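You operate a simulated robot arm through the tools that you are given. There is no shell and no other tool. Be economical: measure what you need, move in short steps, check, and stop when the job is done.

You run a simulated two-armed robot. Do the job below in one go: nothing can be reset, and whatever is moved stays where it is left.

JOB
Take the lid off the shims tin and lay it down on the top of the motor table. Fetch the paint brush with the purple handle and set it on top of the steel plate with the blue grip. Fetch the spacer block painted orange and set it on top of the steel plate with the yellow grip. Put one of the spacer forks from the squaring plate on the top of the motor table. Pull the sliding cover of the cleaner pad open. Do these in any order. Set down upright: spacer fork.

Only the result counts: the job must be done as asked and must still hold three seconds after the hand-in. Knocking over, shifting, dropping, spilling or breaking anything else fails it. A push-on lid holds only when it is set on centred and level and pressed home; a screw cap is set on level and turned clockwise until tight.

ROBOT AND FRAMES
Two 6-joint arms with two-finger grippers on one trunk, on a base that drives. Base frame: it is fixed to the floor where the robot stands at the start and does not move with it; the origin is under the middle of the robot, x ahead of it, y to its left, z up. Lengths are in m, angles in degrees, forces in N, time in s.
The left shoulder is at the start at [0.03, 0.178, 1.063], the right one opposite. With the tool pointing down near the work surface each hand reaches from about 0.6 to 0.64 m from the robot's upright axis, wherever it stands, measured 20 degrees to its own side. Places, roughly: paint brush with the purple handle (8x3x9 cm) [-4.5, 3.1, 0.8]; shims tin [0.75, 0, 1]; sliding cover of the cleaner pad [-4.8, 9.8, 0.9]; spacer block painted orange (6x3x3 cm) [-2.2, 3.4, 0.9]; spacer fork [-2, 3, 1]; steel plate with the blue grip (13x10x3 cm) [-1.3, -0.2, 0.6]; steel plate with the yellow grip (13x10x3 cm) [-1.2, -0.3, 0.6]; top of the motor table [1, 0.5, 0.8]. Payload 2.54 kg a hand.
Tool frame (each hand has its own): the origin (TCP) lies between the finger pads and is the grasp point; the fingertips stand 0.03 m ahead of it; z points along the fingers, y is the line along which they close. The gripper opens to 0.116 m. The gripper's body begins 0.095 m behind the TCP.
Orientation is that of the tool frame in the base frame, as [roll, pitch, yaw] about the fixed x, y, z axes, in that order (R = Rz(yaw) Ry(pitch) Rx(roll)). With the fingers straight down and closing along the base's y, the tool's x points along the base's -x, its y along +y and its z along -z.

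CONTROLS
- The arms move only by the tool play_rows. It takes "left_steps", "right_steps" or both (then of equal length, played together; a hand with none holds still); each is a list of rows, each a list of 7 numbers: the opening, from 0 (shut) to 1 (fully open), then the shift along the base's x, y, z in m, then the turn, a rotation vector about the base's x, y, z in degrees. In form: [[jaw, tx, ty, tz, ax, ay, az], ...]. A call has 1 to 10 rows; each row shifts and turns the commanded pose from where the row before left it. A row lasts 0.2 s, in which the tool goes at most 0.05 m and 8.6 degrees; a call with a longer step from one row to the next is refused whole, and so is a gripper value outside its range. A pose out of reach is approached as far as the arm can. The call stops where the force on the tool passes 40 N (or 10 N more than at its start, if that is more) or the arm is blocked; 0.2 s more then pass. Each finger travels about 0.153 m/s and halts on what it meets, pressing with about 31 N; the grip force reading is that of the motor and also rises with nothing between the fingers. The clock runs only during rows and for 0.2 s after the last one: add rows that do not move to give the fingers time. The reply holds the time, the measured pose of the TCP, the force on the tool along the base axes, the opening and the grip force, in the units named above and with some noise, with the torque about the TCP (base axes, N m) and any sound that the robot's microphone picked up.
- Cameras (640 x 400 px; columns grow to the right, rows downward): "scene" is now at [0.0336, 0.0034, 1.7693]; the picture's right is [0.08, -1.00, 0.00], its down [-0.88, -0.07, -0.47] and it looks along [0.46, 0.04, -0.88] (base axes); focal length 259 px, centre (320, 200). "left" rides on the left gripper at [0.069, 0.015, -0.122] in its tool frame; the picture's right is [-0.21, 0.98, 0.00], its down [-0.83, -0.18, -0.53] and it looks along [-0.52, -0.11, 0.85] (tool axes); focal length 251 px, centre (320, 200). "right" rides on the right gripper at [0.069, -0.015, -0.122] in its tool frame; the picture's right is [0.21, 0.98, 0.00], its down [-0.83, 0.18, -0.53] and it looks along [-0.52, 0.11, 0.85] (tool axes); focal length 251 px, centre (320, 200). There is no depth. A picture from a camera that has moved, and an enlarged one, comes with that camera's place and axes in the base frame and with its lens.
- snapshot(camera): a new picture of that camera. No time passes.
- lift_body(by): slides the trunk up (or, below 0, down) by that many m; the arms and the scene camera ride with it, the base frame stays. It gives what a move gives, with no picture.
- roll_base(legs): drives the robot by 1 to 6 legs, each [ahead, left, turn to the left] in m, m and degrees, along the robot's own axes; the way and the turn of a leg run together, so that a leg with both is an arc; at most 1.5 m and 180 degrees a leg. The arms and the cameras ride along, it lands a little off, and it stops where it bumps. It gives what a move gives.
- head_to(pan, tilt): turns the head with the scene camera to pan (to the left, within 143 degrees either way) and tilt (down, from -29 to 69), counted from straight ahead of the robot. It gives what a move gives.
- enlarge(camera, box): a new picture of the part [left, top, right, bottom] of that camera's present view, enlarged. No time passes.
- close_job(): hands the job in; it is judged then, once.

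Go step by step. Nothing tells you exact positions but the pictures and the camera data: compare them with the known pose of the tool, close in by small moves and look again before you grip or let go. The budget is 165 turns and 118 pictures, counting those below and the enlarged ones. Unless the task says otherwise, let go and move clear before handing in.

The tools are called after "Emit:" as a command line: name --argument value ..., lists and objects as JSON in quotes. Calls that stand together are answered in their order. play_rows: Moves the arms, as the interface text tells. Its arguments: {"type":"object","properties":{"left_steps":{"type":"array","items":{"type":"array","items":{"type":"number"}}},"right_steps":{"type":"array","items":{"type":"array","items":{"type":"number"}}}},"required":[]} The other tools are called the same way: lift_body (by) slides the trunk up or down; roll_base (legs) drives the base; head_to (pan, tilt) turns the head that bears the scene camera; snapshot (camera) takes a picture; enlarge (camera, box) takes an enlarged picture of a part of a camera's view; close_job () hands the job in.

At the start:

```text
clock: 0.0
left_position: [0.4296, 0.3424, 1.146]
left_tool_rot: [-179.9, 0.0, -180.0]
left_contact_force: [0.4, -0.4, 0.4]
left_wrist_torque: [0.01, -0.02, 0.0]
left_finger_gap: 0.116
left_grasp_force: 0.1
right_position: [0.4265, -0.047, 1.1772]
right_tool_rot: [-179.9, -0.1, -179.9]
right_contact_force: [0.0, -0.4, -0.3]
right_wrist_torque: [0.02, 0.02, -0.02]
right_finger_gap: 0.1162
right_grasp_force: 0.1
trunk travel left (down, up): [-0.275, 0.265]
robot x, y, heading: [-0.0004, 0.0004, 0.0]
head pan, tilt: [4.6, 62.2]
```

scene: 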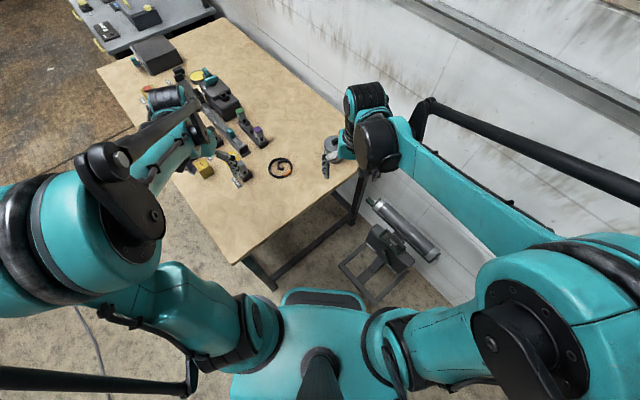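
right: 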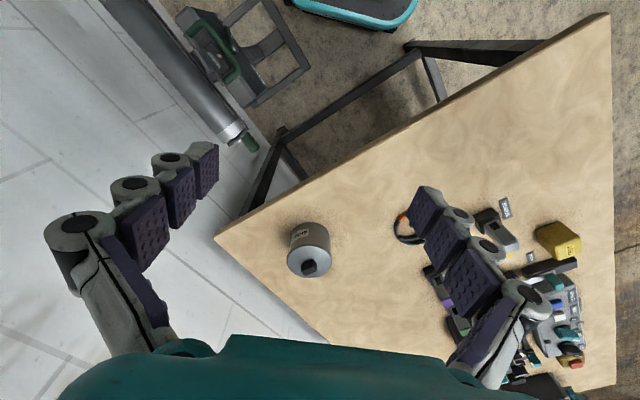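
left: 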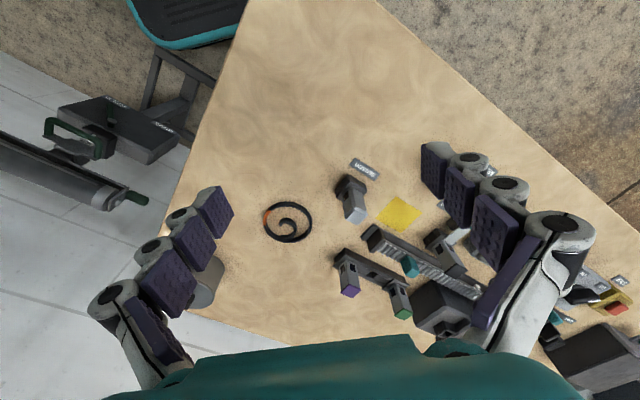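

The table is ahead, and the shims tin stands near its right corner under the right hand. I'll take closer looks before starting on the lid.

Emit:
enlarge --camera "right" --box '[230, 180, 390, 280]'

Emit:
enlarge --camera "scene" --box '[70, 0, 390, 200]'

```text
4.00 times, centred on (310, 230) of right
camera zoom: at [0.3583, -0.0629, 1.2996], right [-0.21, 0.98, 0.0], down [0.83, 0.18, 0.53], along [0.52, 0.11, -0.85], focal length 1006 px, centre (360, 80)
```

zoom: 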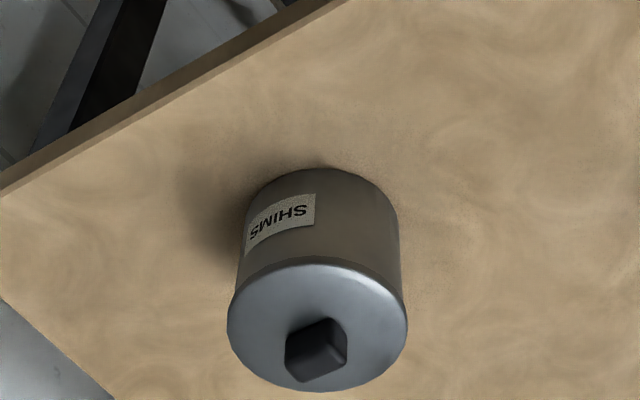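

```text
2.00 times, centred on (230, 100) of scene
camera zoom: at [0.0336, 0.0034, 1.7693], right [0.08, -1.0, 0.0], down [-0.88, -0.07, -0.47], along [0.46, 0.04, -0.88], focal length 518 px, centre (500, 400)
```

zoom: 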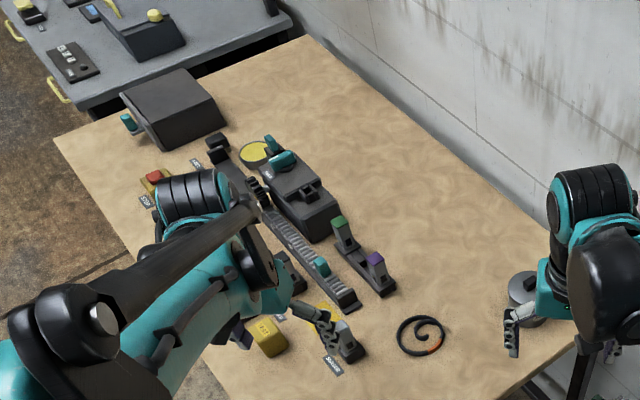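

The tin lid is at about (0.725, -0.007, 0.94), and the table top is at z ≈ 0.86. I'll turn left and edge forward so the tin lies in the right hand's reach.

Emit:
roll_base --legs '[[0, 0, 20], [0.1, 0, 0]]'

Emit:
snapshot --camera "right"

Emit:
snapshot --camera "scene"

```text
clock: 2.3
left_position: [0.3651, 0.5002, 1.1457]
left_tool_rot: [179.9, 0.1, -159.5]
left_contact_force: [0.0, 0.0, -0.4]
left_wrist_torque: [-0.01, 0.0, 0.0]
left_finger_gap: 0.116
left_grasp_force: 0.0
right_position: [0.4999, 0.135, 1.178]
right_tool_rot: [180.0, 0.0, -159.4]
right_contact_force: [-0.5, 0.0, -1.2]
right_wrist_torque: [-0.01, 0.0, -0.04]
right_finger_gap: 0.1162
right_grasp_force: 0.1
trunk travel left (down, up): [-0.275, 0.265]
robot x, y, heading: [0.0803, 0.0269, 20.7]
head pan, tilt: [4.6, 62.2]
stopped in leg 2: the robot was blocked; the commanded pose is now the measured one
```

```text
112 pictures are left
camera right: at [0.4411, 0.0956, 1.2992], right [-0.54, 0.84, 0.0], down [0.71, 0.46, 0.53], along [0.45, 0.29, -0.85], focal length 251 px, centre (320, 200)
```

right: 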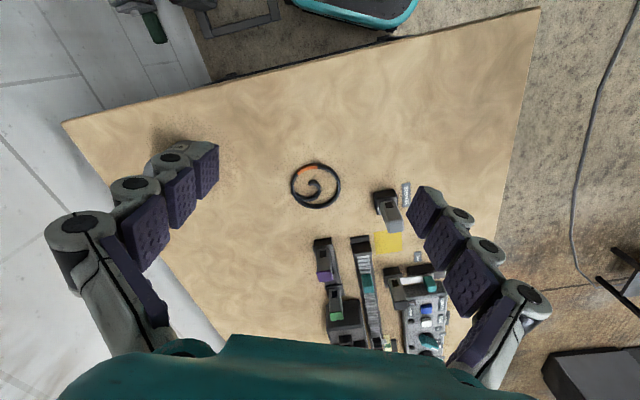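

```text
111 pictures are left
camera scene: at [0.1131, 0.0432, 1.7692], right [0.42, -0.91, 0.0], down [-0.8, -0.38, -0.47], along [0.42, 0.2, -0.89], focal length 259 px, centre (320, 200)
```

scene: 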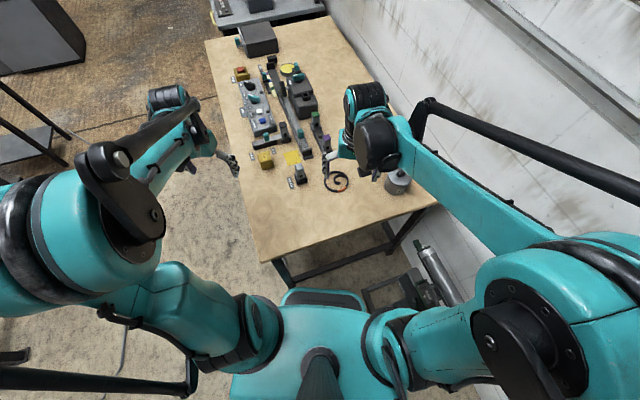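

The base bumped something under the table edge. I'll back off slightly, then move the right hand toward a point above the tin.

Emit:
roll_base --legs '[[-0.02, 0, 0]]'

Emit:
play_rows --right_steps '[[1, 0.035, -0.024, 0, 0, 0, 0], [1, 0.035, -0.024, 0, 0, 0, 0], [1, 0.035, -0.024, 0, 0, 0, 0], [1, 0.035, -0.024, 0, 0, 0, 0], [1, 0.035, -0.024, -0.02, 0, 0, 0], [1, 0.0, -0.022, -0.03, 0, 0, 0], [1, 0, 0, 0, 0, 0, 0]]'

Emit:
snapshot --camera "right"

```text
clock: 3.1
left_position: [0.3468, 0.494, 1.1449]
left_tool_rot: [180.0, 0.0, -159.3]
left_contact_force: [1.1, -0.2, -0.7]
left_wrist_torque: [0.0, 0.01, 0.01]
left_finger_gap: 0.1161
left_grasp_force: 0.0
right_position: [0.4811, 0.127, 1.1779]
right_tool_rot: [-180.0, 0.0, -159.4]
right_contact_force: [0.4, 0.2, -0.1]
right_wrist_torque: [0.01, 0.01, 0.0]
right_finger_gap: 0.1159
right_grasp_force: 0.1
trunk travel left (down, up): [-0.275, 0.265]
robot x, y, heading: [0.0657, 0.0173, 20.6]
head pan, tilt: [4.6, 62.2]
```

```text
clock: 4.7
left_position: [0.3445, 0.4937, 1.145]
left_tool_rot: [-180.0, 0.0, -159.4]
left_contact_force: [-0.1, 0.5, -0.9]
left_wrist_torque: [-0.04, 0.0, 0.0]
left_finger_gap: 0.116
left_grasp_force: 0.1
right_position: [0.6548, -0.015, 1.1294]
right_tool_rot: [-180.0, 0.1, -159.4]
right_contact_force: [-0.3, 0.2, -0.7]
right_wrist_torque: [-0.03, 0.0, 0.03]
right_finger_gap: 0.116
right_grasp_force: 0.0
trunk travel left (down, up): [-0.275, 0.265]
robot x, y, heading: [0.0648, 0.0208, 20.7]
head pan, tilt: [4.6, 62.2]
```

```text
110 pictures are left
camera right: at [0.5955, -0.0531, 1.2506], right [-0.54, 0.84, 0.0], down [0.71, 0.46, 0.53], along [0.45, 0.29, -0.85], focal length 251 px, centre (320, 200)
```

right: 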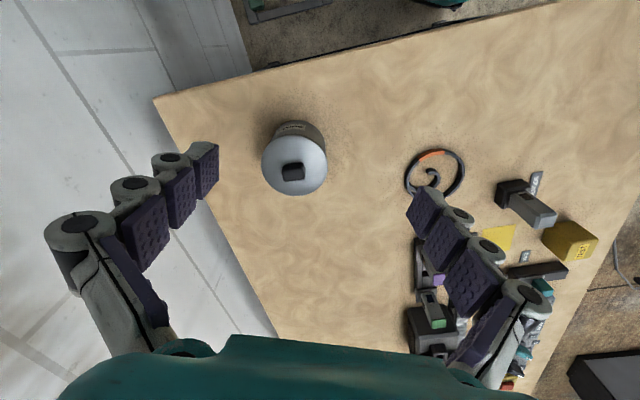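

Emit:
enlarge --camera "right" --box '[246, 115, 346, 205]'

Emit:
play_rows --right_steps '[[1, 0.04, 0.005, -0.01, 0, 0, 0], [1, 0.037, 0.005, -0.02, 0, 0, 0], [1, 0, 0, -0.04, 0, 0, 0], [1, 0, 0, 0, 0, 0, 0]]'

Emit:
snapshot --camera "right"

```text
4.44 times, centred on (296, 160) of right
camera zoom: at [0.5955, -0.0531, 1.2506], right [-0.54, 0.84, 0.0], down [0.71, 0.46, 0.53], along [0.45, 0.29, -0.85], focal length 1118 px, centre (427, 378)
```

zoom: 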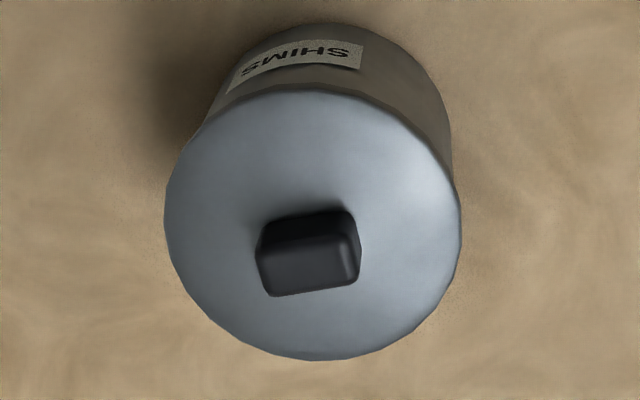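

```text
clock: 5.7
left_position: [0.3446, 0.4933, 1.1457]
left_tool_rot: [180.0, 0.0, -159.3]
left_contact_force: [1.5, -0.5, -0.8]
left_wrist_torque: [-0.04, 0.02, 0.05]
left_finger_gap: 0.1158
left_grasp_force: 0.1
right_position: [0.7318, -0.0045, 1.0569]
right_tool_rot: [-179.9, 0.1, -159.4]
right_contact_force: [0.0, 0.1, 0.1]
right_wrist_torque: [-0.03, -0.09, -0.03]
right_finger_gap: 0.1161
right_grasp_force: 0.1
trunk travel left (down, up): [-0.275, 0.265]
robot x, y, heading: [0.0612, 0.0189, 20.7]
head pan, tilt: [4.6, 62.2]
```

```text
108 pictures are left
camera right: at [0.6734, -0.044, 1.1793], right [-0.54, 0.84, 0.0], down [0.71, 0.46, 0.53], along [0.45, 0.29, -0.85], focal length 251 px, centre (320, 200)
```

right: 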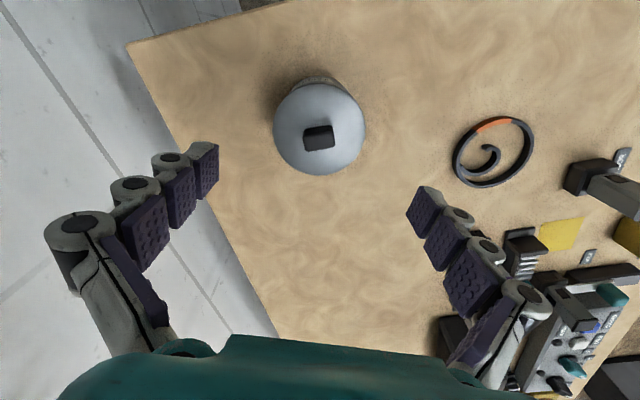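

The knob is a small block, about 27×20 mm, with its long axis along the table edge. I'll turn the gripper about 24°, narrow it and descend above the knob.

Emit:
play_rows --right_steps '[[0.8, 0, -0.002, -0.01, 0, 0, 8], [0.7, 0, 0, -0.01, 0, 0, 8], [0.6, 0, 0, -0.02, 0, 0, 8], [0.6, 0, 0, -0.025, 0, 0, 0], [0.6, 0, 0, 0, 0, 0, 0]]'

Emit:
snapshot --camera "right"

```text
clock: 6.9
left_position: [0.3454, 0.4938, 1.1447]
left_tool_rot: [-180.0, 0.0, -159.3]
left_contact_force: [-0.5, -0.2, -0.3]
left_wrist_torque: [0.03, 0.03, -0.04]
left_finger_gap: 0.1162
left_grasp_force: 0.0
right_position: [0.7321, -0.0068, 0.9936]
right_tool_rot: [-180.0, 0.0, -135.4]
right_contact_force: [-0.7, -0.7, 0.2]
right_wrist_torque: [0.02, -0.01, 0.02]
right_finger_gap: 0.0697
right_grasp_force: 0.1
trunk travel left (down, up): [-0.275, 0.265]
robot x, y, heading: [0.0649, 0.0248, 20.8]
head pan, tilt: [4.6, 62.2]
```

```text
107 pictures are left
camera right: at [0.6933, -0.0669, 1.1142], right [-0.84, 0.54, 0.0], down [0.46, 0.71, 0.53], along [0.29, 0.45, -0.85], focal length 251 px, centre (320, 200)
```

right: 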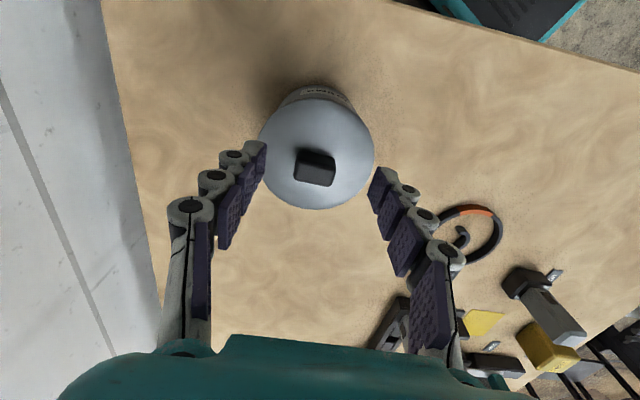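

Emit:
play_rows --right_steps '[[0.6, 0, 0, -0.014, 0, 0, 0], [0.3, 0, 0, 0, 0, 0, 0], [0.1, 0, 0, 0, 0, 0, 0], [0.1, 0, 0, 0, 0, 0, 0], [0.1, 0, 0, 0, 0, 0, 0]]'

Emit:
snapshot --camera "right"

```text
clock: 8.1
left_position: [0.3451, 0.4932, 1.1463]
left_tool_rot: [180.0, 0.0, -159.4]
left_contact_force: [-0.2, 1.1, 0.1]
left_wrist_torque: [-0.03, 0.0, 0.01]
left_finger_gap: 0.1158
left_grasp_force: 0.0
right_position: [0.7317, -0.0062, 0.9768]
right_tool_rot: [-180.0, 0.1, -135.4]
right_contact_force: [-1.1, 0.3, -1.2]
right_wrist_torque: [0.03, -0.01, 0.03]
right_finger_gap: 0.0288
right_grasp_force: 31.0
trunk travel left (down, up): [-0.275, 0.265]
robot x, y, heading: [0.0618, 0.0214, 20.8]
head pan, tilt: [4.6, 62.2]
```

```text
106 pictures are left
camera right: at [0.6938, -0.0666, 1.0995], right [-0.84, 0.54, 0.0], down [0.46, 0.71, 0.53], along [0.29, 0.45, -0.85], focal length 251 px, centre (320, 200)
```

right: 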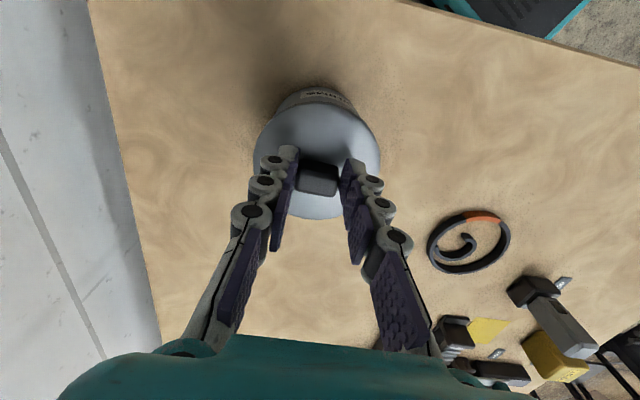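

The knob is gripped (gap 0.029). I'll pull straight up.

Emit:
play_rows --right_steps '[[0.1, 0, 0, 0.005, 0, 0, 0], [0.1, 0, 0, 0.01, 0, 0, 0], [0.1, 0, 0, 0.02, 0, 0, 0], [0.1, 0, 0, 0.03, 0, 0, 0], [0.1, 0, 0, 0, 0, 0, 0]]'

Emit:
snapshot --camera "right"

```text
clock: 9.3
left_position: [0.3463, 0.4937, 1.1455]
left_tool_rot: [179.9, 0.0, -159.4]
left_contact_force: [0.0, -0.9, 0.3]
left_wrist_torque: [-0.03, 0.05, 0.03]
left_finger_gap: 0.1159
left_grasp_force: 0.0
right_position: [0.7318, -0.0052, 1.0443]
right_tool_rot: [180.0, 0.0, -135.4]
right_contact_force: [0.0, -0.3, 0.1]
right_wrist_torque: [0.0, 0.01, -0.02]
right_finger_gap: 0.0115
right_grasp_force: 0.0
trunk travel left (down, up): [-0.275, 0.265]
robot x, y, heading: [0.064, 0.0191, 20.6]
head pan, tilt: [4.6, 62.2]
```

```text
105 pictures are left
camera right: at [0.6941, -0.0658, 1.1657], right [-0.84, 0.54, 0.0], down [0.46, 0.71, 0.53], along [0.29, 0.45, -0.85], focal length 251 px, centre (320, 200)
```

right: 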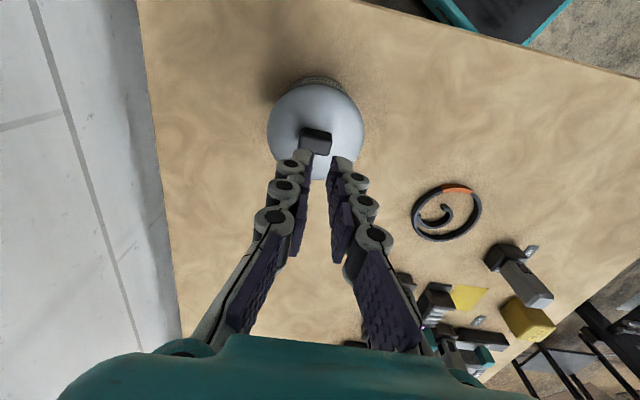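

The fingers slipped off the knob. I'll regrip lower, feeling for the lid surface.

Emit:
play_rows --right_steps '[[0.5, 0, 0, 0, 0, 0, 0], [0.5, 0, -0.001, -0.04, 0, 0, 0], [0.5, 0, 0, -0.03, 0, 0, 0], [0.5, 0, 0, -0.006, 0, 0, 0], [0.5, 0, 0, 0, 0, 0, 0]]'

Emit:
snapshot --camera "right"

```text
clock: 10.5
left_position: [0.3452, 0.4932, 1.1461]
left_tool_rot: [180.0, 0.0, -159.3]
left_contact_force: [-0.6, 0.2, -0.6]
left_wrist_torque: [-0.02, -0.04, -0.02]
left_finger_gap: 0.1161
left_grasp_force: 0.0
right_position: [0.7319, -0.0081, 0.968]
right_tool_rot: [180.0, 0.1, -135.5]
right_contact_force: [-0.8, 0.2, 0.4]
right_wrist_torque: [0.01, 0.02, 0.01]
right_finger_gap: 0.0579
right_grasp_force: 0.1
trunk travel left (down, up): [-0.275, 0.265]
robot x, y, heading: [0.062, 0.0195, 20.4]
head pan, tilt: [4.6, 62.2]
```

```text
104 pictures are left
camera right: at [0.6932, -0.0677, 1.0901], right [-0.84, 0.54, 0.0], down [0.46, 0.71, 0.53], along [0.29, 0.45, -0.85], focal length 251 px, centre (320, 200)
```

right: 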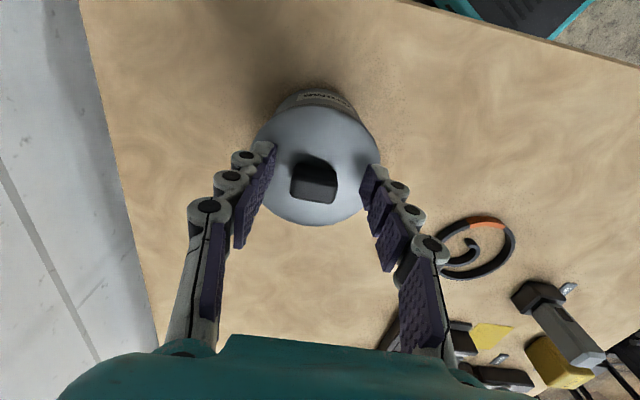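

Emit:
play_rows --right_steps '[[0.5, 0, 0, -0.005, 0, 0, 0], [0.5, 0, 0, -0.004, 0, 0, 0], [0.5, 0, 0, 0, 0, 0, 0]]'

Emit:
snapshot --camera "right"

```text
clock: 11.3
left_position: [0.3432, 0.4937, 1.1472]
left_tool_rot: [180.0, 0.1, -159.4]
left_contact_force: [0.8, 0.9, 0.7]
left_wrist_torque: [0.0, 0.0, 0.01]
left_finger_gap: 0.1164
left_grasp_force: 0.1
right_position: [0.7306, -0.0076, 0.9612]
right_tool_rot: [-179.9, 0.1, -135.4]
right_contact_force: [3.3, -1.1, 24.7]
right_wrist_torque: [-0.12, -0.22, 0.02]
right_finger_gap: 0.0592
right_grasp_force: 9.4
trunk travel left (down, up): [-0.275, 0.265]
robot x, y, heading: [0.0632, 0.0196, 20.8]
head pan, tilt: [4.6, 62.2]
```

```text
103 pictures are left
camera right: at [0.6927, -0.0675, 1.082], right [-0.84, 0.54, 0.0], down [0.46, 0.71, 0.54], along [0.29, 0.45, -0.84], focal length 251 px, centre (320, 200)
```

right: 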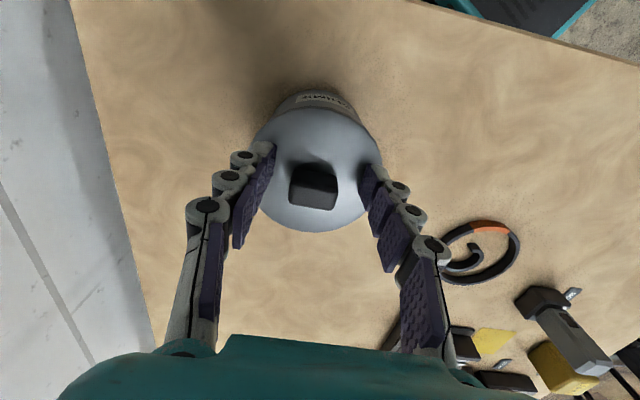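

The fingers touch the lid at TCP ≈ 0.961. I'll rise 3 mm, grip hard and pull up slowly.

Emit:
play_rows --right_steps '[[0.5, 0, 0, 0.004, 0, 0, 0], [0.2, 0, 0, 0, 0, 0, 0], [0, 0, 0, 0, 0, 0, 0], [0, 0, 0, 0, 0, 0, 0], [0, 0, 0, 0, 0, 0, 0], [0, 0, 0, 0.003, 0, 0, 0], [0, 0, 0, 0.003, 0, 0, 0], [0, 0, 0, 0.005, 0, 0, 0], [0, 0, 0, 0.01, 0, 0, 0], [0, 0, 0, 0.02, 0, 0, 0]]'

Emit:
snapshot --camera "right"

```text
clock: 13.5
left_position: [0.3452, 0.493, 1.1453]
left_tool_rot: [179.9, 0.0, -159.5]
left_contact_force: [-0.4, 0.2, 1.5]
left_wrist_torque: [-0.03, -0.01, 0.03]
left_finger_gap: 0.1159
left_grasp_force: 0.1
right_position: [0.7293, -0.0067, 1.0055]
right_tool_rot: [-179.9, 0.1, -135.3]
right_contact_force: [-1.2, 0.2, -1.5]
right_wrist_torque: [-0.02, -0.02, 0.0]
right_finger_gap: 0.0289
right_grasp_force: 31.3
trunk travel left (down, up): [-0.275, 0.265]
robot x, y, heading: [0.064, 0.021, 20.4]
head pan, tilt: [4.6, 62.2]
```

```text
102 pictures are left
camera right: at [0.6931, -0.0666, 1.1263], right [-0.84, 0.54, 0.0], down [0.46, 0.71, 0.53], along [0.29, 0.45, -0.85], focal length 251 px, centre (320, 200)
```

right: 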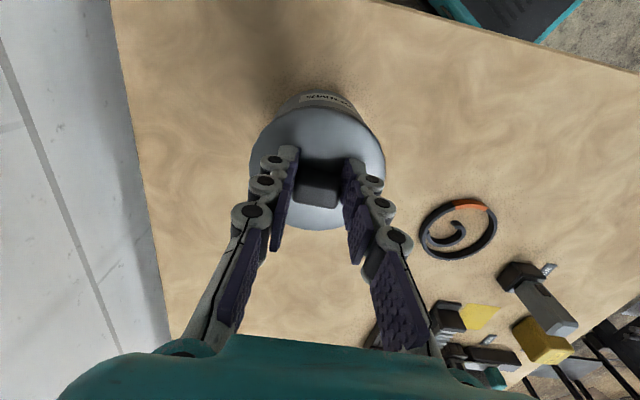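

Emit:
play_rows --right_steps '[[0, 0, 0, 0.03, 0, 0, 0], [0, 0.0, 0.04, 0.03, 0, 0, 0], [0, 0.01, 0.045, 0, 0, 0, 0], [0, 0.01, 0.042, 0, 0, 0, 0], [0, 0, 0, 0, 0, 0, 0]]'

Emit:
snapshot --camera "right"

Emit:
snapshot --camera "scene"

```text
clock: 14.7
left_position: [0.3439, 0.4932, 1.1449]
left_tool_rot: [179.9, 0.0, -159.4]
left_contact_force: [0.4, -0.9, 0.0]
left_wrist_torque: [-0.03, -0.01, 0.01]
left_finger_gap: 0.1159
left_grasp_force: 0.1
right_position: [0.7503, 0.1183, 1.0643]
right_tool_rot: [180.0, 0.2, -135.4]
right_contact_force: [0.4, -0.2, -1.2]
right_wrist_torque: [-0.02, 0.0, -0.01]
right_finger_gap: 0.0287
right_grasp_force: 30.8
trunk travel left (down, up): [-0.275, 0.265]
robot x, y, heading: [0.0633, 0.0223, 20.9]
head pan, tilt: [4.6, 62.2]
```

```text
101 pictures are left
camera right: at [0.7119, 0.0584, 1.1857], right [-0.84, 0.55, 0.0], down [0.46, 0.71, 0.53], along [0.29, 0.45, -0.84], focal length 251 px, centre (320, 200)
```

right: 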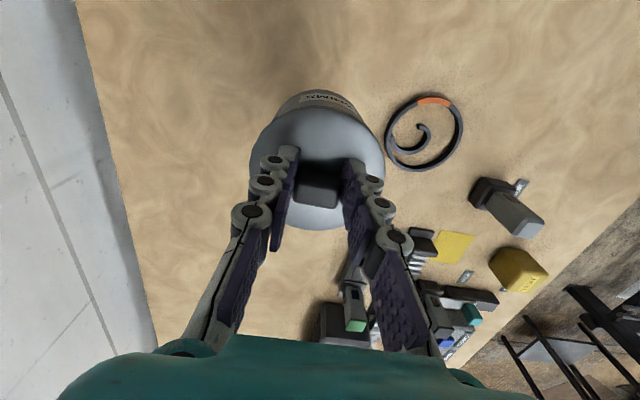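

```text
100 pictures are left
camera scene: at [0.093, 0.0347, 1.7693], right [0.43, -0.91, 0.0], down [-0.8, -0.38, -0.47], along [0.42, 0.2, -0.88], focal length 259 px, centre (320, 200)
```

scene: 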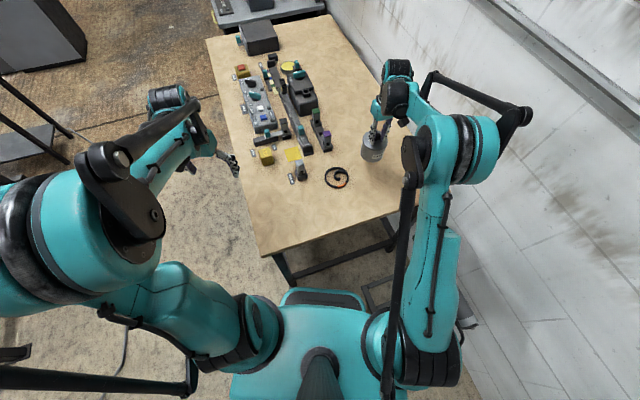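

The whole tin came up with its lid, so the lid is tight. I'll reverse the path exactly, set the tin back where it stood, keep hold of the knob, and bring the left hand in to hold the body.

Emit:
play_rows --right_steps '[[0, -0.01, -0.042, 0, 0, 0, 0], [0, -0.01, -0.045, 0, 0, 0, 0], [0, 0.0, -0.04, -0.03, 0, 0, 0], [0, 0, 0, -0.03, 0, 0, 0], [0, 0.001, 0, -0.02, 0, 0, 0], [0, 0.001, 0, -0.01, 0, 0, 0], [0, 0, 0, -0.006, 0, 0, 0], [0, 0, 0, -0.004, 0, 0, 0], [0, 0, 0, 0, 0, 0, 0]]'

Emit:
snapshot --camera "right"

Emit:
snapshot --camera "left"

```text
clock: 16.7
left_position: [0.3445, 0.4929, 1.1464]
left_tool_rot: [-179.9, 0.0, -159.3]
left_contact_force: [-0.6, 0.0, -0.3]
left_wrist_torque: [0.0, 0.0, -0.04]
left_finger_gap: 0.1158
left_grasp_force: 0.1
right_position: [0.7337, -0.0085, 0.9628]
right_tool_rot: [-179.9, -0.1, -135.4]
right_contact_force: [-0.2, 0.5, 1.5]
right_wrist_torque: [0.03, -0.03, 0.02]
right_finger_gap: 0.0285
right_grasp_force: 30.5
trunk travel left (down, up): [-0.275, 0.265]
robot x, y, heading: [0.0624, 0.0201, 20.7]
head pan, tilt: [4.6, 62.2]
```

```text
99 pictures are left
camera right: at [0.6949, -0.0681, 1.0846], right [-0.84, 0.54, 0.0], down [0.46, 0.71, 0.53], along [0.29, 0.45, -0.85], focal length 251 px, centre (320, 200)
```

right: 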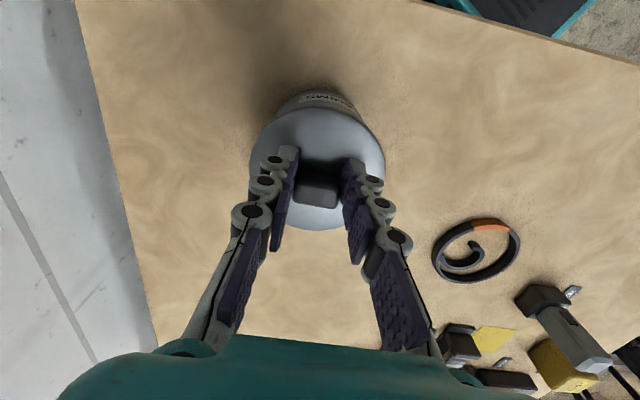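

```text
98 pictures are left
camera left: at [0.2741, 0.4834, 1.267], right [-0.14, 0.99, 0.0], down [0.84, 0.12, 0.53], along [0.53, 0.08, -0.85], focal length 251 px, centre (320, 200)
```

left: 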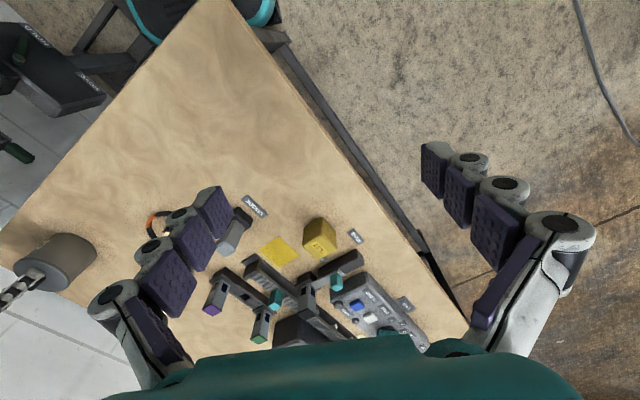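

The tin is back on its spot with the right hand still holding the knob. I'll bring the left hand over, turned and tilted, toward the tin body from the robot's side.

Emit:
play_rows --left_steps '[[1, 0.024, -0.038, 0, 0, 0, -8], [1, 0.024, -0.038, 0, 0, 0, -8], [1, 0.024, -0.038, 0, 0, 0, -8], [1, 0.024, -0.038, 0, 0, 0, -8], [1, 0.024, -0.038, 0, 0, 0, -8], [1, 0.024, -0.038, 0, -2.85, -7.83, 0], [1, 0.024, -0.038, 0, -2.85, -7.83, 0], [1, 0.024, -0.038, 0, -2.85, -7.83, 0], [1, 0.024, -0.038, 0, -2.85, -7.83, 0], [1, 0, 0, 0, 0, 0, 0]]'

Emit:
snapshot --camera "left"

Emit:
snapshot --camera "scene"

```text
clock: 18.9
left_position: [0.563, 0.1513, 1.1432]
left_tool_rot: [-179.6, 33.4, 160.7]
left_contact_force: [0.4, -0.2, 0.2]
left_wrist_torque: [-0.03, 0.01, 0.03]
left_finger_gap: 0.1161
left_grasp_force: 0.1
right_position: [0.734, -0.0078, 0.9632]
right_tool_rot: [-180.0, -0.1, -135.4]
right_contact_force: [-0.1, -0.1, 0.7]
right_wrist_torque: [0.03, -0.03, 0.03]
right_finger_gap: 0.0286
right_grasp_force: 30.4
trunk travel left (down, up): [-0.275, 0.265]
robot x, y, heading: [0.0621, 0.0195, 20.5]
head pan, tilt: [4.6, 62.2]
```

```text
97 pictures are left
camera left: at [0.4483, 0.2083, 1.2068], right [0.49, 0.86, 0.11], down [0.31, -0.3, 0.9], along [0.81, -0.41, -0.42], focal length 251 px, centre (320, 200)
```

left: 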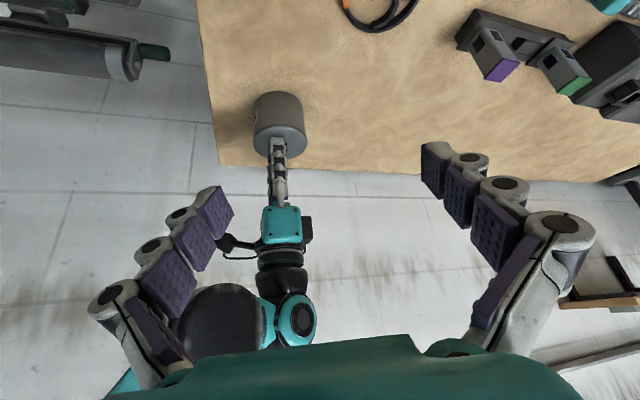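

```text
96 pictures are left
camera scene: at [0.093, 0.0363, 1.7693], right [0.43, -0.91, 0.0], down [-0.8, -0.38, -0.47], along [0.42, 0.2, -0.88], focal length 259 px, centre (320, 200)
```

scene: 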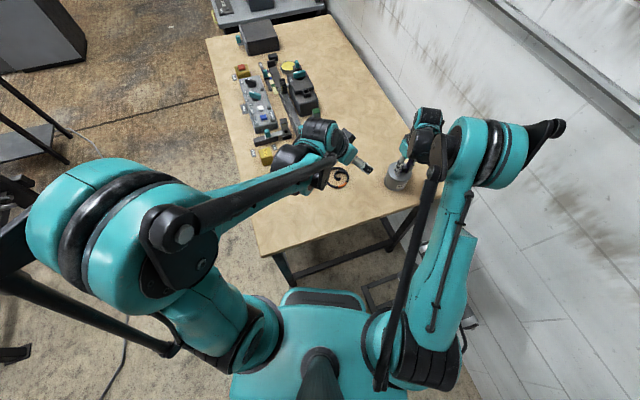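

Emit:
play_rows --left_steps '[[1, 0.015, -0.025, -0.033, -2.85, -7.83, 0], [1, 0.015, -0.025, -0.033, -2.85, -7.83, 0], [1, 0.015, -0.025, -0.033, 0, 0, 0], [1, 0.015, -0.025, -0.033, 0, 0, 0], [1, 0.015, -0.025, -0.033, 0, 0, 0], [1, 0, 0, 0, 0, 0, 0]]'

Emit:
snapshot --camera "left"

Emit:
snapshot --camera "right"

```text
clock: 20.3
left_position: [0.6366, 0.0271, 0.979]
left_tool_rot: [-179.3, 50.0, 161.2]
left_contact_force: [0.1, 0.6, 0.0]
left_wrist_torque: [0.0, 0.0, 0.02]
left_finger_gap: 0.116
left_grasp_force: 0.0
right_position: [0.7345, -0.0071, 0.9637]
right_tool_rot: [-179.9, 0.0, -135.4]
right_contact_force: [-0.7, 0.5, 0.4]
right_wrist_torque: [0.0, 0.04, -0.01]
right_finger_gap: 0.0289
right_grasp_force: 31.0
trunk travel left (down, up): [-0.275, 0.265]
robot x, y, heading: [0.0634, 0.0225, 20.4]
head pan, tilt: [4.6, 62.2]
```

```text
95 pictures are left
camera left: at [0.5106, 0.0888, 1.005], right [0.46, 0.88, 0.16], down [0.06, -0.2, 0.98], along [0.89, -0.44, -0.14], focal length 251 px, centre (320, 200)
```

left: 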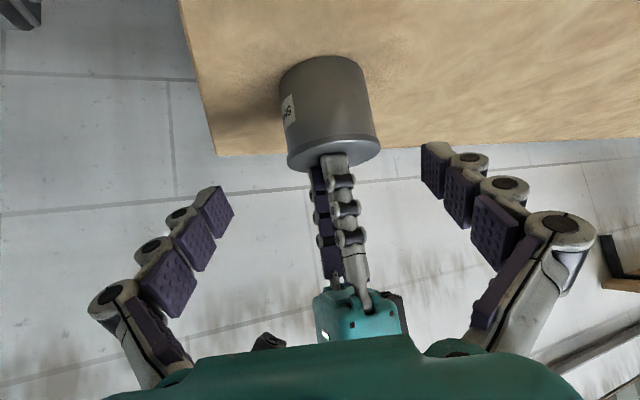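

```text
94 pictures are left
camera right: at [0.6949, -0.0678, 1.0846], right [-0.84, 0.54, 0.0], down [0.46, 0.71, 0.53], along [0.29, 0.45, -0.85], focal length 251 px, centre (320, 200)
```

right: 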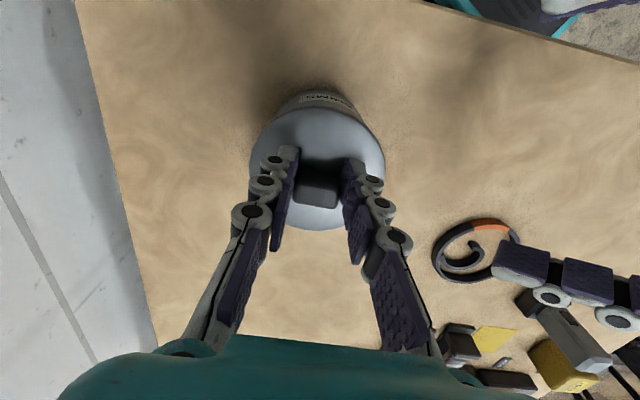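

The approach is aligned and the tin sits centred between the left fingers. I'll advance the left hand around the body.

Emit:
play_rows --left_steps '[[1, 0.031, -0.0115, -0.028, 0, 0, 0], [1, 0.031, -0.0115, -0.028, 0, 0, 0], [1, 0.028, -0.0115, -0.028, 0, 0, 0], [1, 0, 0, 0, 0, 0, 0]]'

Emit:
snapshot --camera "left"

Emit:
snapshot --camera "right"

```text
clock: 21.3
left_position: [0.7273, -0.0088, 0.896]
left_tool_rot: [-179.3, 50.0, 161.0]
left_contact_force: [0.0, 0.4, -0.6]
left_wrist_torque: [0.01, 0.01, 0.0]
left_finger_gap: 0.1161
left_grasp_force: 0.1
right_position: [0.7336, -0.0082, 0.9625]
right_tool_rot: [-180.0, 0.0, -135.4]
right_contact_force: [-0.4, -0.1, 0.5]
right_wrist_torque: [0.02, 0.02, 0.01]
right_finger_gap: 0.0288
right_grasp_force: 30.9
trunk travel left (down, up): [-0.275, 0.265]
robot x, y, heading: [0.0627, 0.0223, 20.5]
head pan, tilt: [4.6, 62.2]
```

```text
93 pictures are left
camera left: at [0.6015, 0.0512, 0.9213], right [0.46, 0.88, 0.16], down [0.06, -0.2, 0.98], along [0.89, -0.44, -0.14], focal length 251 px, centre (320, 200)
```

left: 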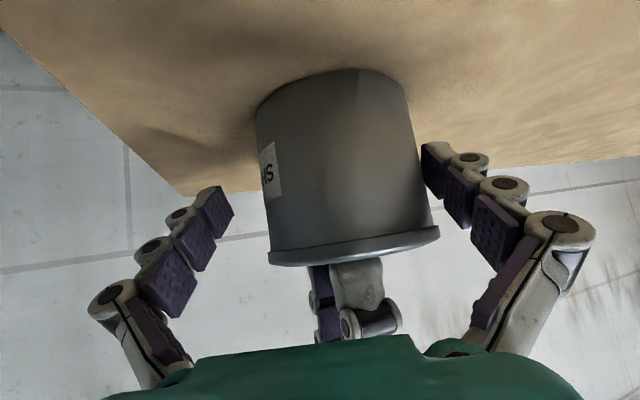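

```text
92 pictures are left
camera right: at [0.695, -0.0681, 1.0846], right [-0.84, 0.54, 0.0], down [0.46, 0.71, 0.53], along [0.29, 0.45, -0.85], focal length 251 px, centre (320, 200)
```

right: 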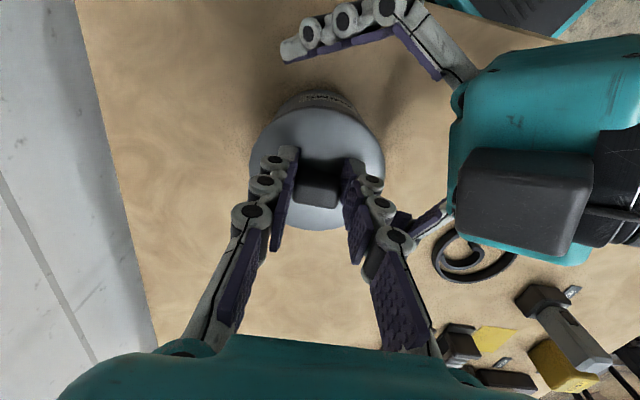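

The tin looks about 7 mm toward the right finger in the left view. I'll shift the left hand sideways and check again.

Emit:
play_rows --left_steps '[[1, 0.0035, 0.0075, -0.001, 0, 0, 0], [1, 0, 0, 0, 0, 0, 0]]'

Emit:
snapshot --camera "left"

```text
clock: 21.9
left_position: [0.7298, -0.0026, 0.8946]
left_tool_rot: [-179.3, 49.9, 161.0]
left_contact_force: [-0.8, -0.2, -0.6]
left_wrist_torque: [-0.01, 0.0, -0.01]
left_finger_gap: 0.116
left_grasp_force: 0.1
right_position: [0.7341, -0.0071, 0.9628]
right_tool_rot: [180.0, 0.1, -135.3]
right_contact_force: [-0.6, -0.1, 1.1]
right_wrist_torque: [-0.01, 0.01, 0.01]
right_finger_gap: 0.0288
right_grasp_force: 31.2
trunk travel left (down, up): [-0.275, 0.265]
robot x, y, heading: [0.0582, 0.0253, 20.7]
head pan, tilt: [4.6, 62.2]
```

```text
91 pictures are left
camera left: at [0.6046, 0.0594, 0.9203], right [0.46, 0.88, 0.16], down [0.06, -0.2, 0.98], along [0.89, -0.44, -0.14], focal length 251 px, centre (320, 200)
```

left: 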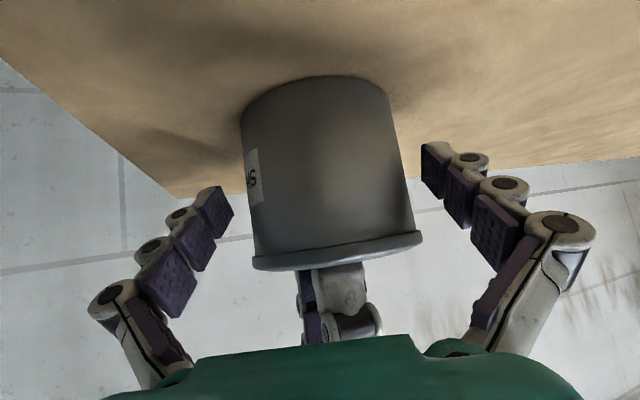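

Emit:
play_rows --left_steps '[[0.85, 0, 0, 0, 0, 0, 0], [0.78, 0, 0, 0, 0, 0, 0], [0.6, 0, 0, 0, 0, 0, 0], [0.5, 0, 0, 0, 0, 0, 0], [0.5, 0, 0, 0, 0, 0, 0]]'

Emit:
snapshot --camera "left"

```text
clock: 23.1
left_position: [0.7305, -0.0016, 0.8962]
left_tool_rot: [-179.4, 50.1, 160.9]
left_contact_force: [1.0, 0.4, 7.0]
left_wrist_torque: [0.36, -0.1, -0.07]
left_finger_gap: 0.0834
left_grasp_force: 31.0
right_position: [0.7334, -0.0087, 0.9623]
right_tool_rot: [-179.9, 0.1, -135.3]
right_contact_force: [-0.1, -0.7, -0.6]
right_wrist_torque: [-0.01, 0.03, 0.0]
right_finger_gap: 0.0287
right_grasp_force: 31.0
trunk travel left (down, up): [-0.275, 0.265]
robot x, y, heading: [0.0641, 0.024, 20.5]
head pan, tilt: [4.6, 62.2]
heard: snap
```

```text
90 pictures are left
camera left: at [0.6043, 0.0596, 0.9207], right [0.46, 0.88, 0.16], down [0.06, -0.2, 0.98], along [0.89, -0.44, -0.14], focal length 251 px, centre (320, 200)
```

left: 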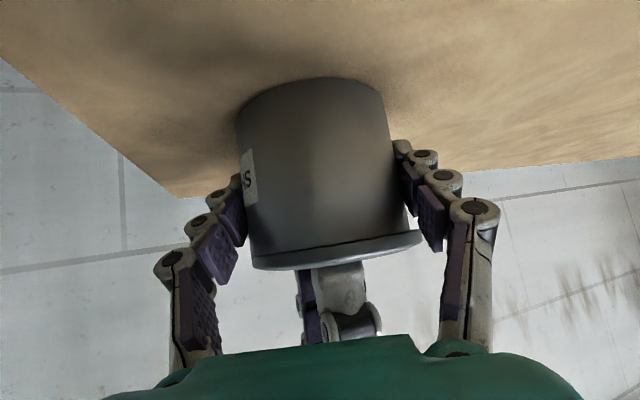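

Heard a snap as the left fingers gripped the body (gap 0.083). Now I'll pull the lid up slowly.

Emit:
play_rows --right_steps '[[0, 0, 0, 0.003, 0, 0, 0], [0, 0, 0, 0.004, 0, 0, 0], [0, 0, 0, 0.006, 0, 0, 0], [0, 0, 0, 0.015, 0, 0, 0], [0, 0, 0, 0.03, 0, 0, 0], [0, 0, 0, 0, 0, 0, 0]]'

Emit:
snapshot --camera "left"

Emit:
snapshot --camera "right"

```text
clock: 24.5
left_position: [0.7305, -0.0014, 0.895]
left_tool_rot: [-179.3, 50.0, 161.0]
left_contact_force: [-1.9, 0.7, 7.2]
left_wrist_torque: [0.33, -0.05, 0.04]
left_finger_gap: 0.0831
left_grasp_force: 31.2
right_position: [0.7337, -0.0086, 1.0227]
right_tool_rot: [-180.0, 0.1, -135.5]
right_contact_force: [-0.4, -0.5, 0.6]
right_wrist_torque: [0.0, -0.02, 0.0]
right_finger_gap: 0.0287
right_grasp_force: 31.2
trunk travel left (down, up): [-0.275, 0.265]
robot x, y, heading: [0.0651, 0.0227, 20.8]
head pan, tilt: [4.6, 62.2]
```

```text
89 pictures are left
camera left: at [0.6037, 0.0594, 0.9207], right [0.46, 0.88, 0.16], down [0.06, -0.2, 0.98], along [0.89, -0.44, -0.14], focal length 251 px, centre (320, 200)
```

left: 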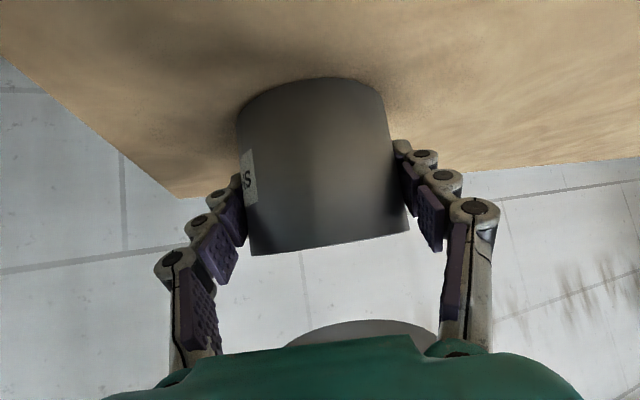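

```text
88 pictures are left
camera right: at [0.6948, -0.0684, 1.1439], right [-0.84, 0.54, 0.0], down [0.46, 0.71, 0.53], along [0.29, 0.45, -0.84], focal length 251 px, centre (320, 200)
```

right: 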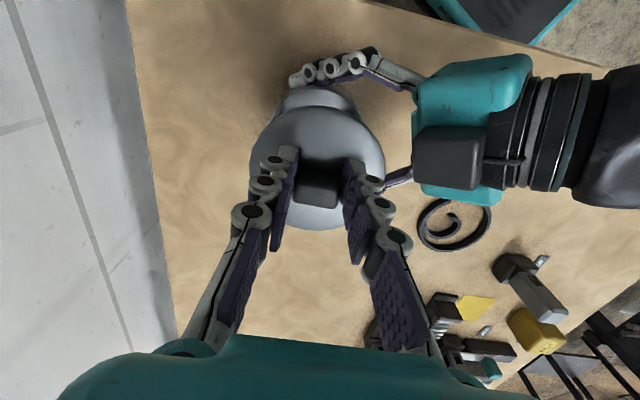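

The lid is off. I'll raise the right hand a bit more, open the left and back it out along its approach line.

Emit:
play_rows --left_steps '[[0.75, 0, 0, 0, 0, 0, 0], [0.85, 0, 0, 0, 0, 0, 0], [1, 0, 0, 0, 0, 0, 0], [1, 0, 0, 0, 0, 0, 0], [1, -0.028, 0.0095, 0.026, 0, 0, 0], [1, -0.03, 0.0105, 0.028, 0, 0, 0], [1, -0.03, 0.0105, 0.028, 0, 0, 0], [1, -0.03, 0.0105, 0.028, 0, 0, 0]]' --right_steps '[[0, 0, 0, 0.02, 0, 0, 0], [0, 0, 0, 0.02, 0, 0, 0], [0, 0, 0, 0, 0, 0, 0], [0, 0, 0, 0, 0, 0, 0], [0, 0, 0, 0, 0, 0, 0], [0, 0, 0, 0, 0, 0, 0], [0, 0, 0, 0, 0, 0, 0], [0, 0, 0, 0, 0, 0, 0]]'

Emit:
snapshot --camera "right"

```text
clock: 26.3
left_position: [0.6117, 0.0406, 1.0077]
left_tool_rot: [-179.1, 50.0, 161.0]
left_contact_force: [0.3, 0.2, -0.7]
left_wrist_torque: [-0.01, 0.0, -0.01]
left_finger_gap: 0.116
left_grasp_force: 0.0
right_position: [0.7319, -0.0077, 1.0636]
right_tool_rot: [180.0, 0.0, -135.3]
right_contact_force: [-0.3, -0.1, 0.0]
right_wrist_torque: [0.01, 0.0, 0.0]
right_finger_gap: 0.0285
right_grasp_force: 30.9
trunk travel left (down, up): [-0.275, 0.265]
robot x, y, heading: [0.0626, 0.0218, 20.8]
head pan, tilt: [4.6, 62.2]
```

```text
87 pictures are left
camera right: at [0.6939, -0.067, 1.1847], right [-0.84, 0.54, 0.0], down [0.46, 0.71, 0.53], along [0.29, 0.45, -0.84], focal length 251 px, centre (320, 200)
```

right: 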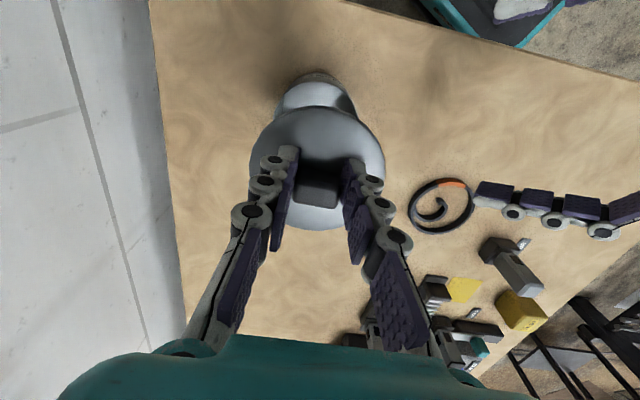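

Emit:
play_rows --left_steps '[[1, -0.03, 0.03, 0.02, 0, 0, 0], [1, -0.03, 0.03, 0.02, 0, 0, 0], [1, -0.02, 0.04, 0.02, 0, 0, 0], [1, -0.02, 0.04, 0.02, 0, 0, 0], [1, 0, 0.04, 0.02, 0, 0, 0], [1, 0, 0.04, 0.02, 0, 0, 0], [1, 0, 0, 0, 0, 0, 0]]' --right_steps '[[0, 0.006, 0.04, 0, 0, 0, 0], [0, 0.006, 0.045, 0, 0, 0, 0], [0, 0.006, 0.041, 0, 0, 0, 0], [0, 0, 0, -0.045, 0, 0, 0], [0, 0, 0, -0.045, 0, 0, 0], [0, 0, 0, -0.045, 0, 0, 0], [0, 0, 0, -0.01, 0, 0, 0]]'

Emit:
snapshot --camera "right"

```text
clock: 27.9
left_position: [0.5173, 0.2577, 1.1359]
left_tool_rot: [-179.4, 49.9, 160.9]
left_contact_force: [1.0, -0.2, 0.4]
left_wrist_torque: [-0.02, 0.02, 0.0]
left_finger_gap: 0.1157
left_grasp_force: 0.1
left hand out of reach, approached as far as the arm can: row 1
right_position: [0.7525, 0.12, 0.9165]
right_tool_rot: [179.9, 0.0, -135.5]
right_contact_force: [-0.6, 0.6, -0.2]
right_wrist_torque: [-0.01, 0.03, 0.01]
right_finger_gap: 0.0287
right_grasp_force: 31.0
trunk travel left (down, up): [-0.275, 0.265]
robot x, y, heading: [0.065, 0.0193, 20.7]
head pan, tilt: [4.6, 62.2]
```

```text
86 pictures are left
camera right: at [0.7138, 0.0591, 1.039], right [-0.84, 0.54, 0.0], down [0.46, 0.71, 0.53], along [0.29, 0.45, -0.85], focal length 251 px, centre (320, 200)
```

right: 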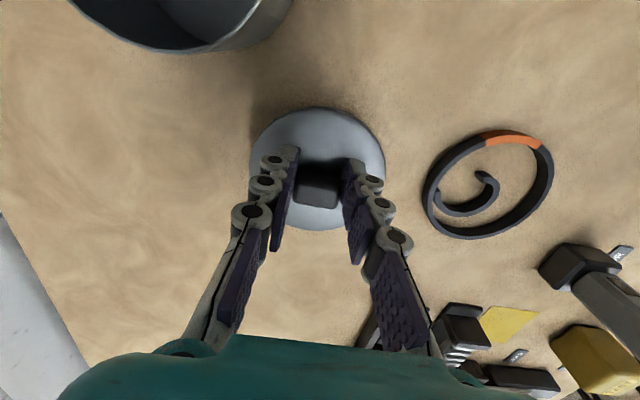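

Emit:
play_rows --right_steps '[[0, 0, 0, -0.005, 0, 0, 0], [0, 0, 0, -0.004, 0, 0, 0], [0, 0, 0, -0.003, 0, 0, 0], [0, 0, 0, -0.003, 0, 0, 0], [0, 0, 0, 0, 0, 0, 0]]'

```text
clock: 29.1
left_position: [0.5168, 0.26, 1.1358]
left_tool_rot: [-179.2, 50.0, 161.0]
left_contact_force: [0.0, -1.2, -0.4]
left_wrist_torque: [-0.04, 0.02, 0.02]
left_finger_gap: 0.1158
left_grasp_force: 0.0
right_position: [0.7527, 0.1178, 0.9027]
right_tool_rot: [180.0, 0.0, -135.4]
right_contact_force: [-0.2, -0.3, -0.7]
right_wrist_torque: [-0.02, -0.04, 0.04]
right_finger_gap: 0.0283
right_grasp_force: 31.3
trunk travel left (down, up): [-0.275, 0.265]
robot x, y, heading: [0.0606, 0.0207, 20.5]
head pan, tilt: [4.6, 62.2]
```

Emit:
play_rows --right_steps '[[0, 0, 0, -0.003, 0, 0, 0], [0, 0, 0, -0.003, 0, 0, 0], [0, 0, 0, -0.003, 0, 0, 0], [0, 0, 0, 0, 0, 0, 0]]'

Emit:
snapshot --camera "left"

```text
clock: 30.1
left_position: [0.517, 0.2597, 1.1359]
left_tool_rot: [-179.4, 49.9, 161.0]
left_contact_force: [0.9, -0.5, 0.1]
left_wrist_torque: [0.0, 0.0, -0.01]
left_finger_gap: 0.1159
left_grasp_force: 0.1
right_position: [0.7526, 0.1182, 0.8923]
right_tool_rot: [180.0, 0.0, -135.4]
right_contact_force: [-0.4, 0.6, 0.0]
right_wrist_torque: [0.0, -0.06, -0.02]
right_finger_gap: 0.0286
right_grasp_force: 30.8
trunk travel left (down, up): [-0.275, 0.265]
robot x, y, heading: [0.064, 0.0195, 20.6]
head pan, tilt: [4.6, 62.2]
```

```text
85 pictures are left
camera left: at [0.3907, 0.3207, 1.1603], right [0.46, 0.88, 0.16], down [0.06, -0.2, 0.98], along [0.89, -0.44, -0.14], focal length 251 px, centre (320, 200)
```

left: 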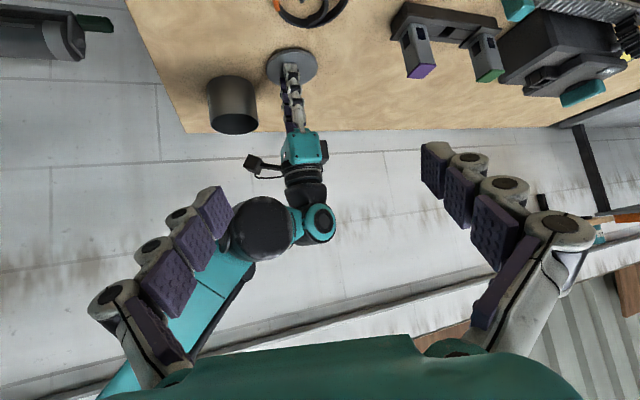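

Emit:
play_rows --right_steps '[[0, 0, 0, -0.003, 0, 0, 0], [0, 0, 0, -0.003, 0, 0, 0], [0, 0, 0, 0, 0, 0, 0]]'

Emit:
enlarge --camera "left" --box '[180, 30, 380, 150]'

```text
clock: 30.9
left_position: [0.516, 0.2585, 1.1364]
left_tool_rot: [-179.4, 50.1, 161.0]
left_contact_force: [-0.1, 0.5, -0.1]
left_wrist_torque: [0.01, 0.04, 0.02]
left_finger_gap: 0.116
left_grasp_force: 0.1
right_position: [0.753, 0.1183, 0.888]
right_tool_rot: [-180.0, 0.2, -135.5]
right_contact_force: [3.5, 0.5, 12.2]
right_wrist_torque: [0.06, -0.14, -0.02]
right_finger_gap: 0.0286
right_grasp_force: 31.2
trunk travel left (down, up): [-0.275, 0.265]
robot x, y, heading: [0.0629, 0.0192, 20.4]
head pan, tilt: [4.6, 62.2]
```

```text
3.20 times, centred on (280, 90) of left
camera zoom: at [0.39, 0.3207, 1.1607], right [0.46, 0.88, 0.16], down [0.06, -0.2, 0.98], along [0.89, -0.44, -0.14], focal length 805 px, centre (448, 552)
```

zoom: 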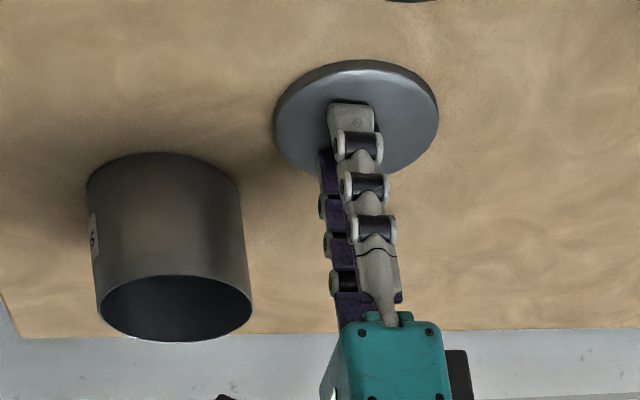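

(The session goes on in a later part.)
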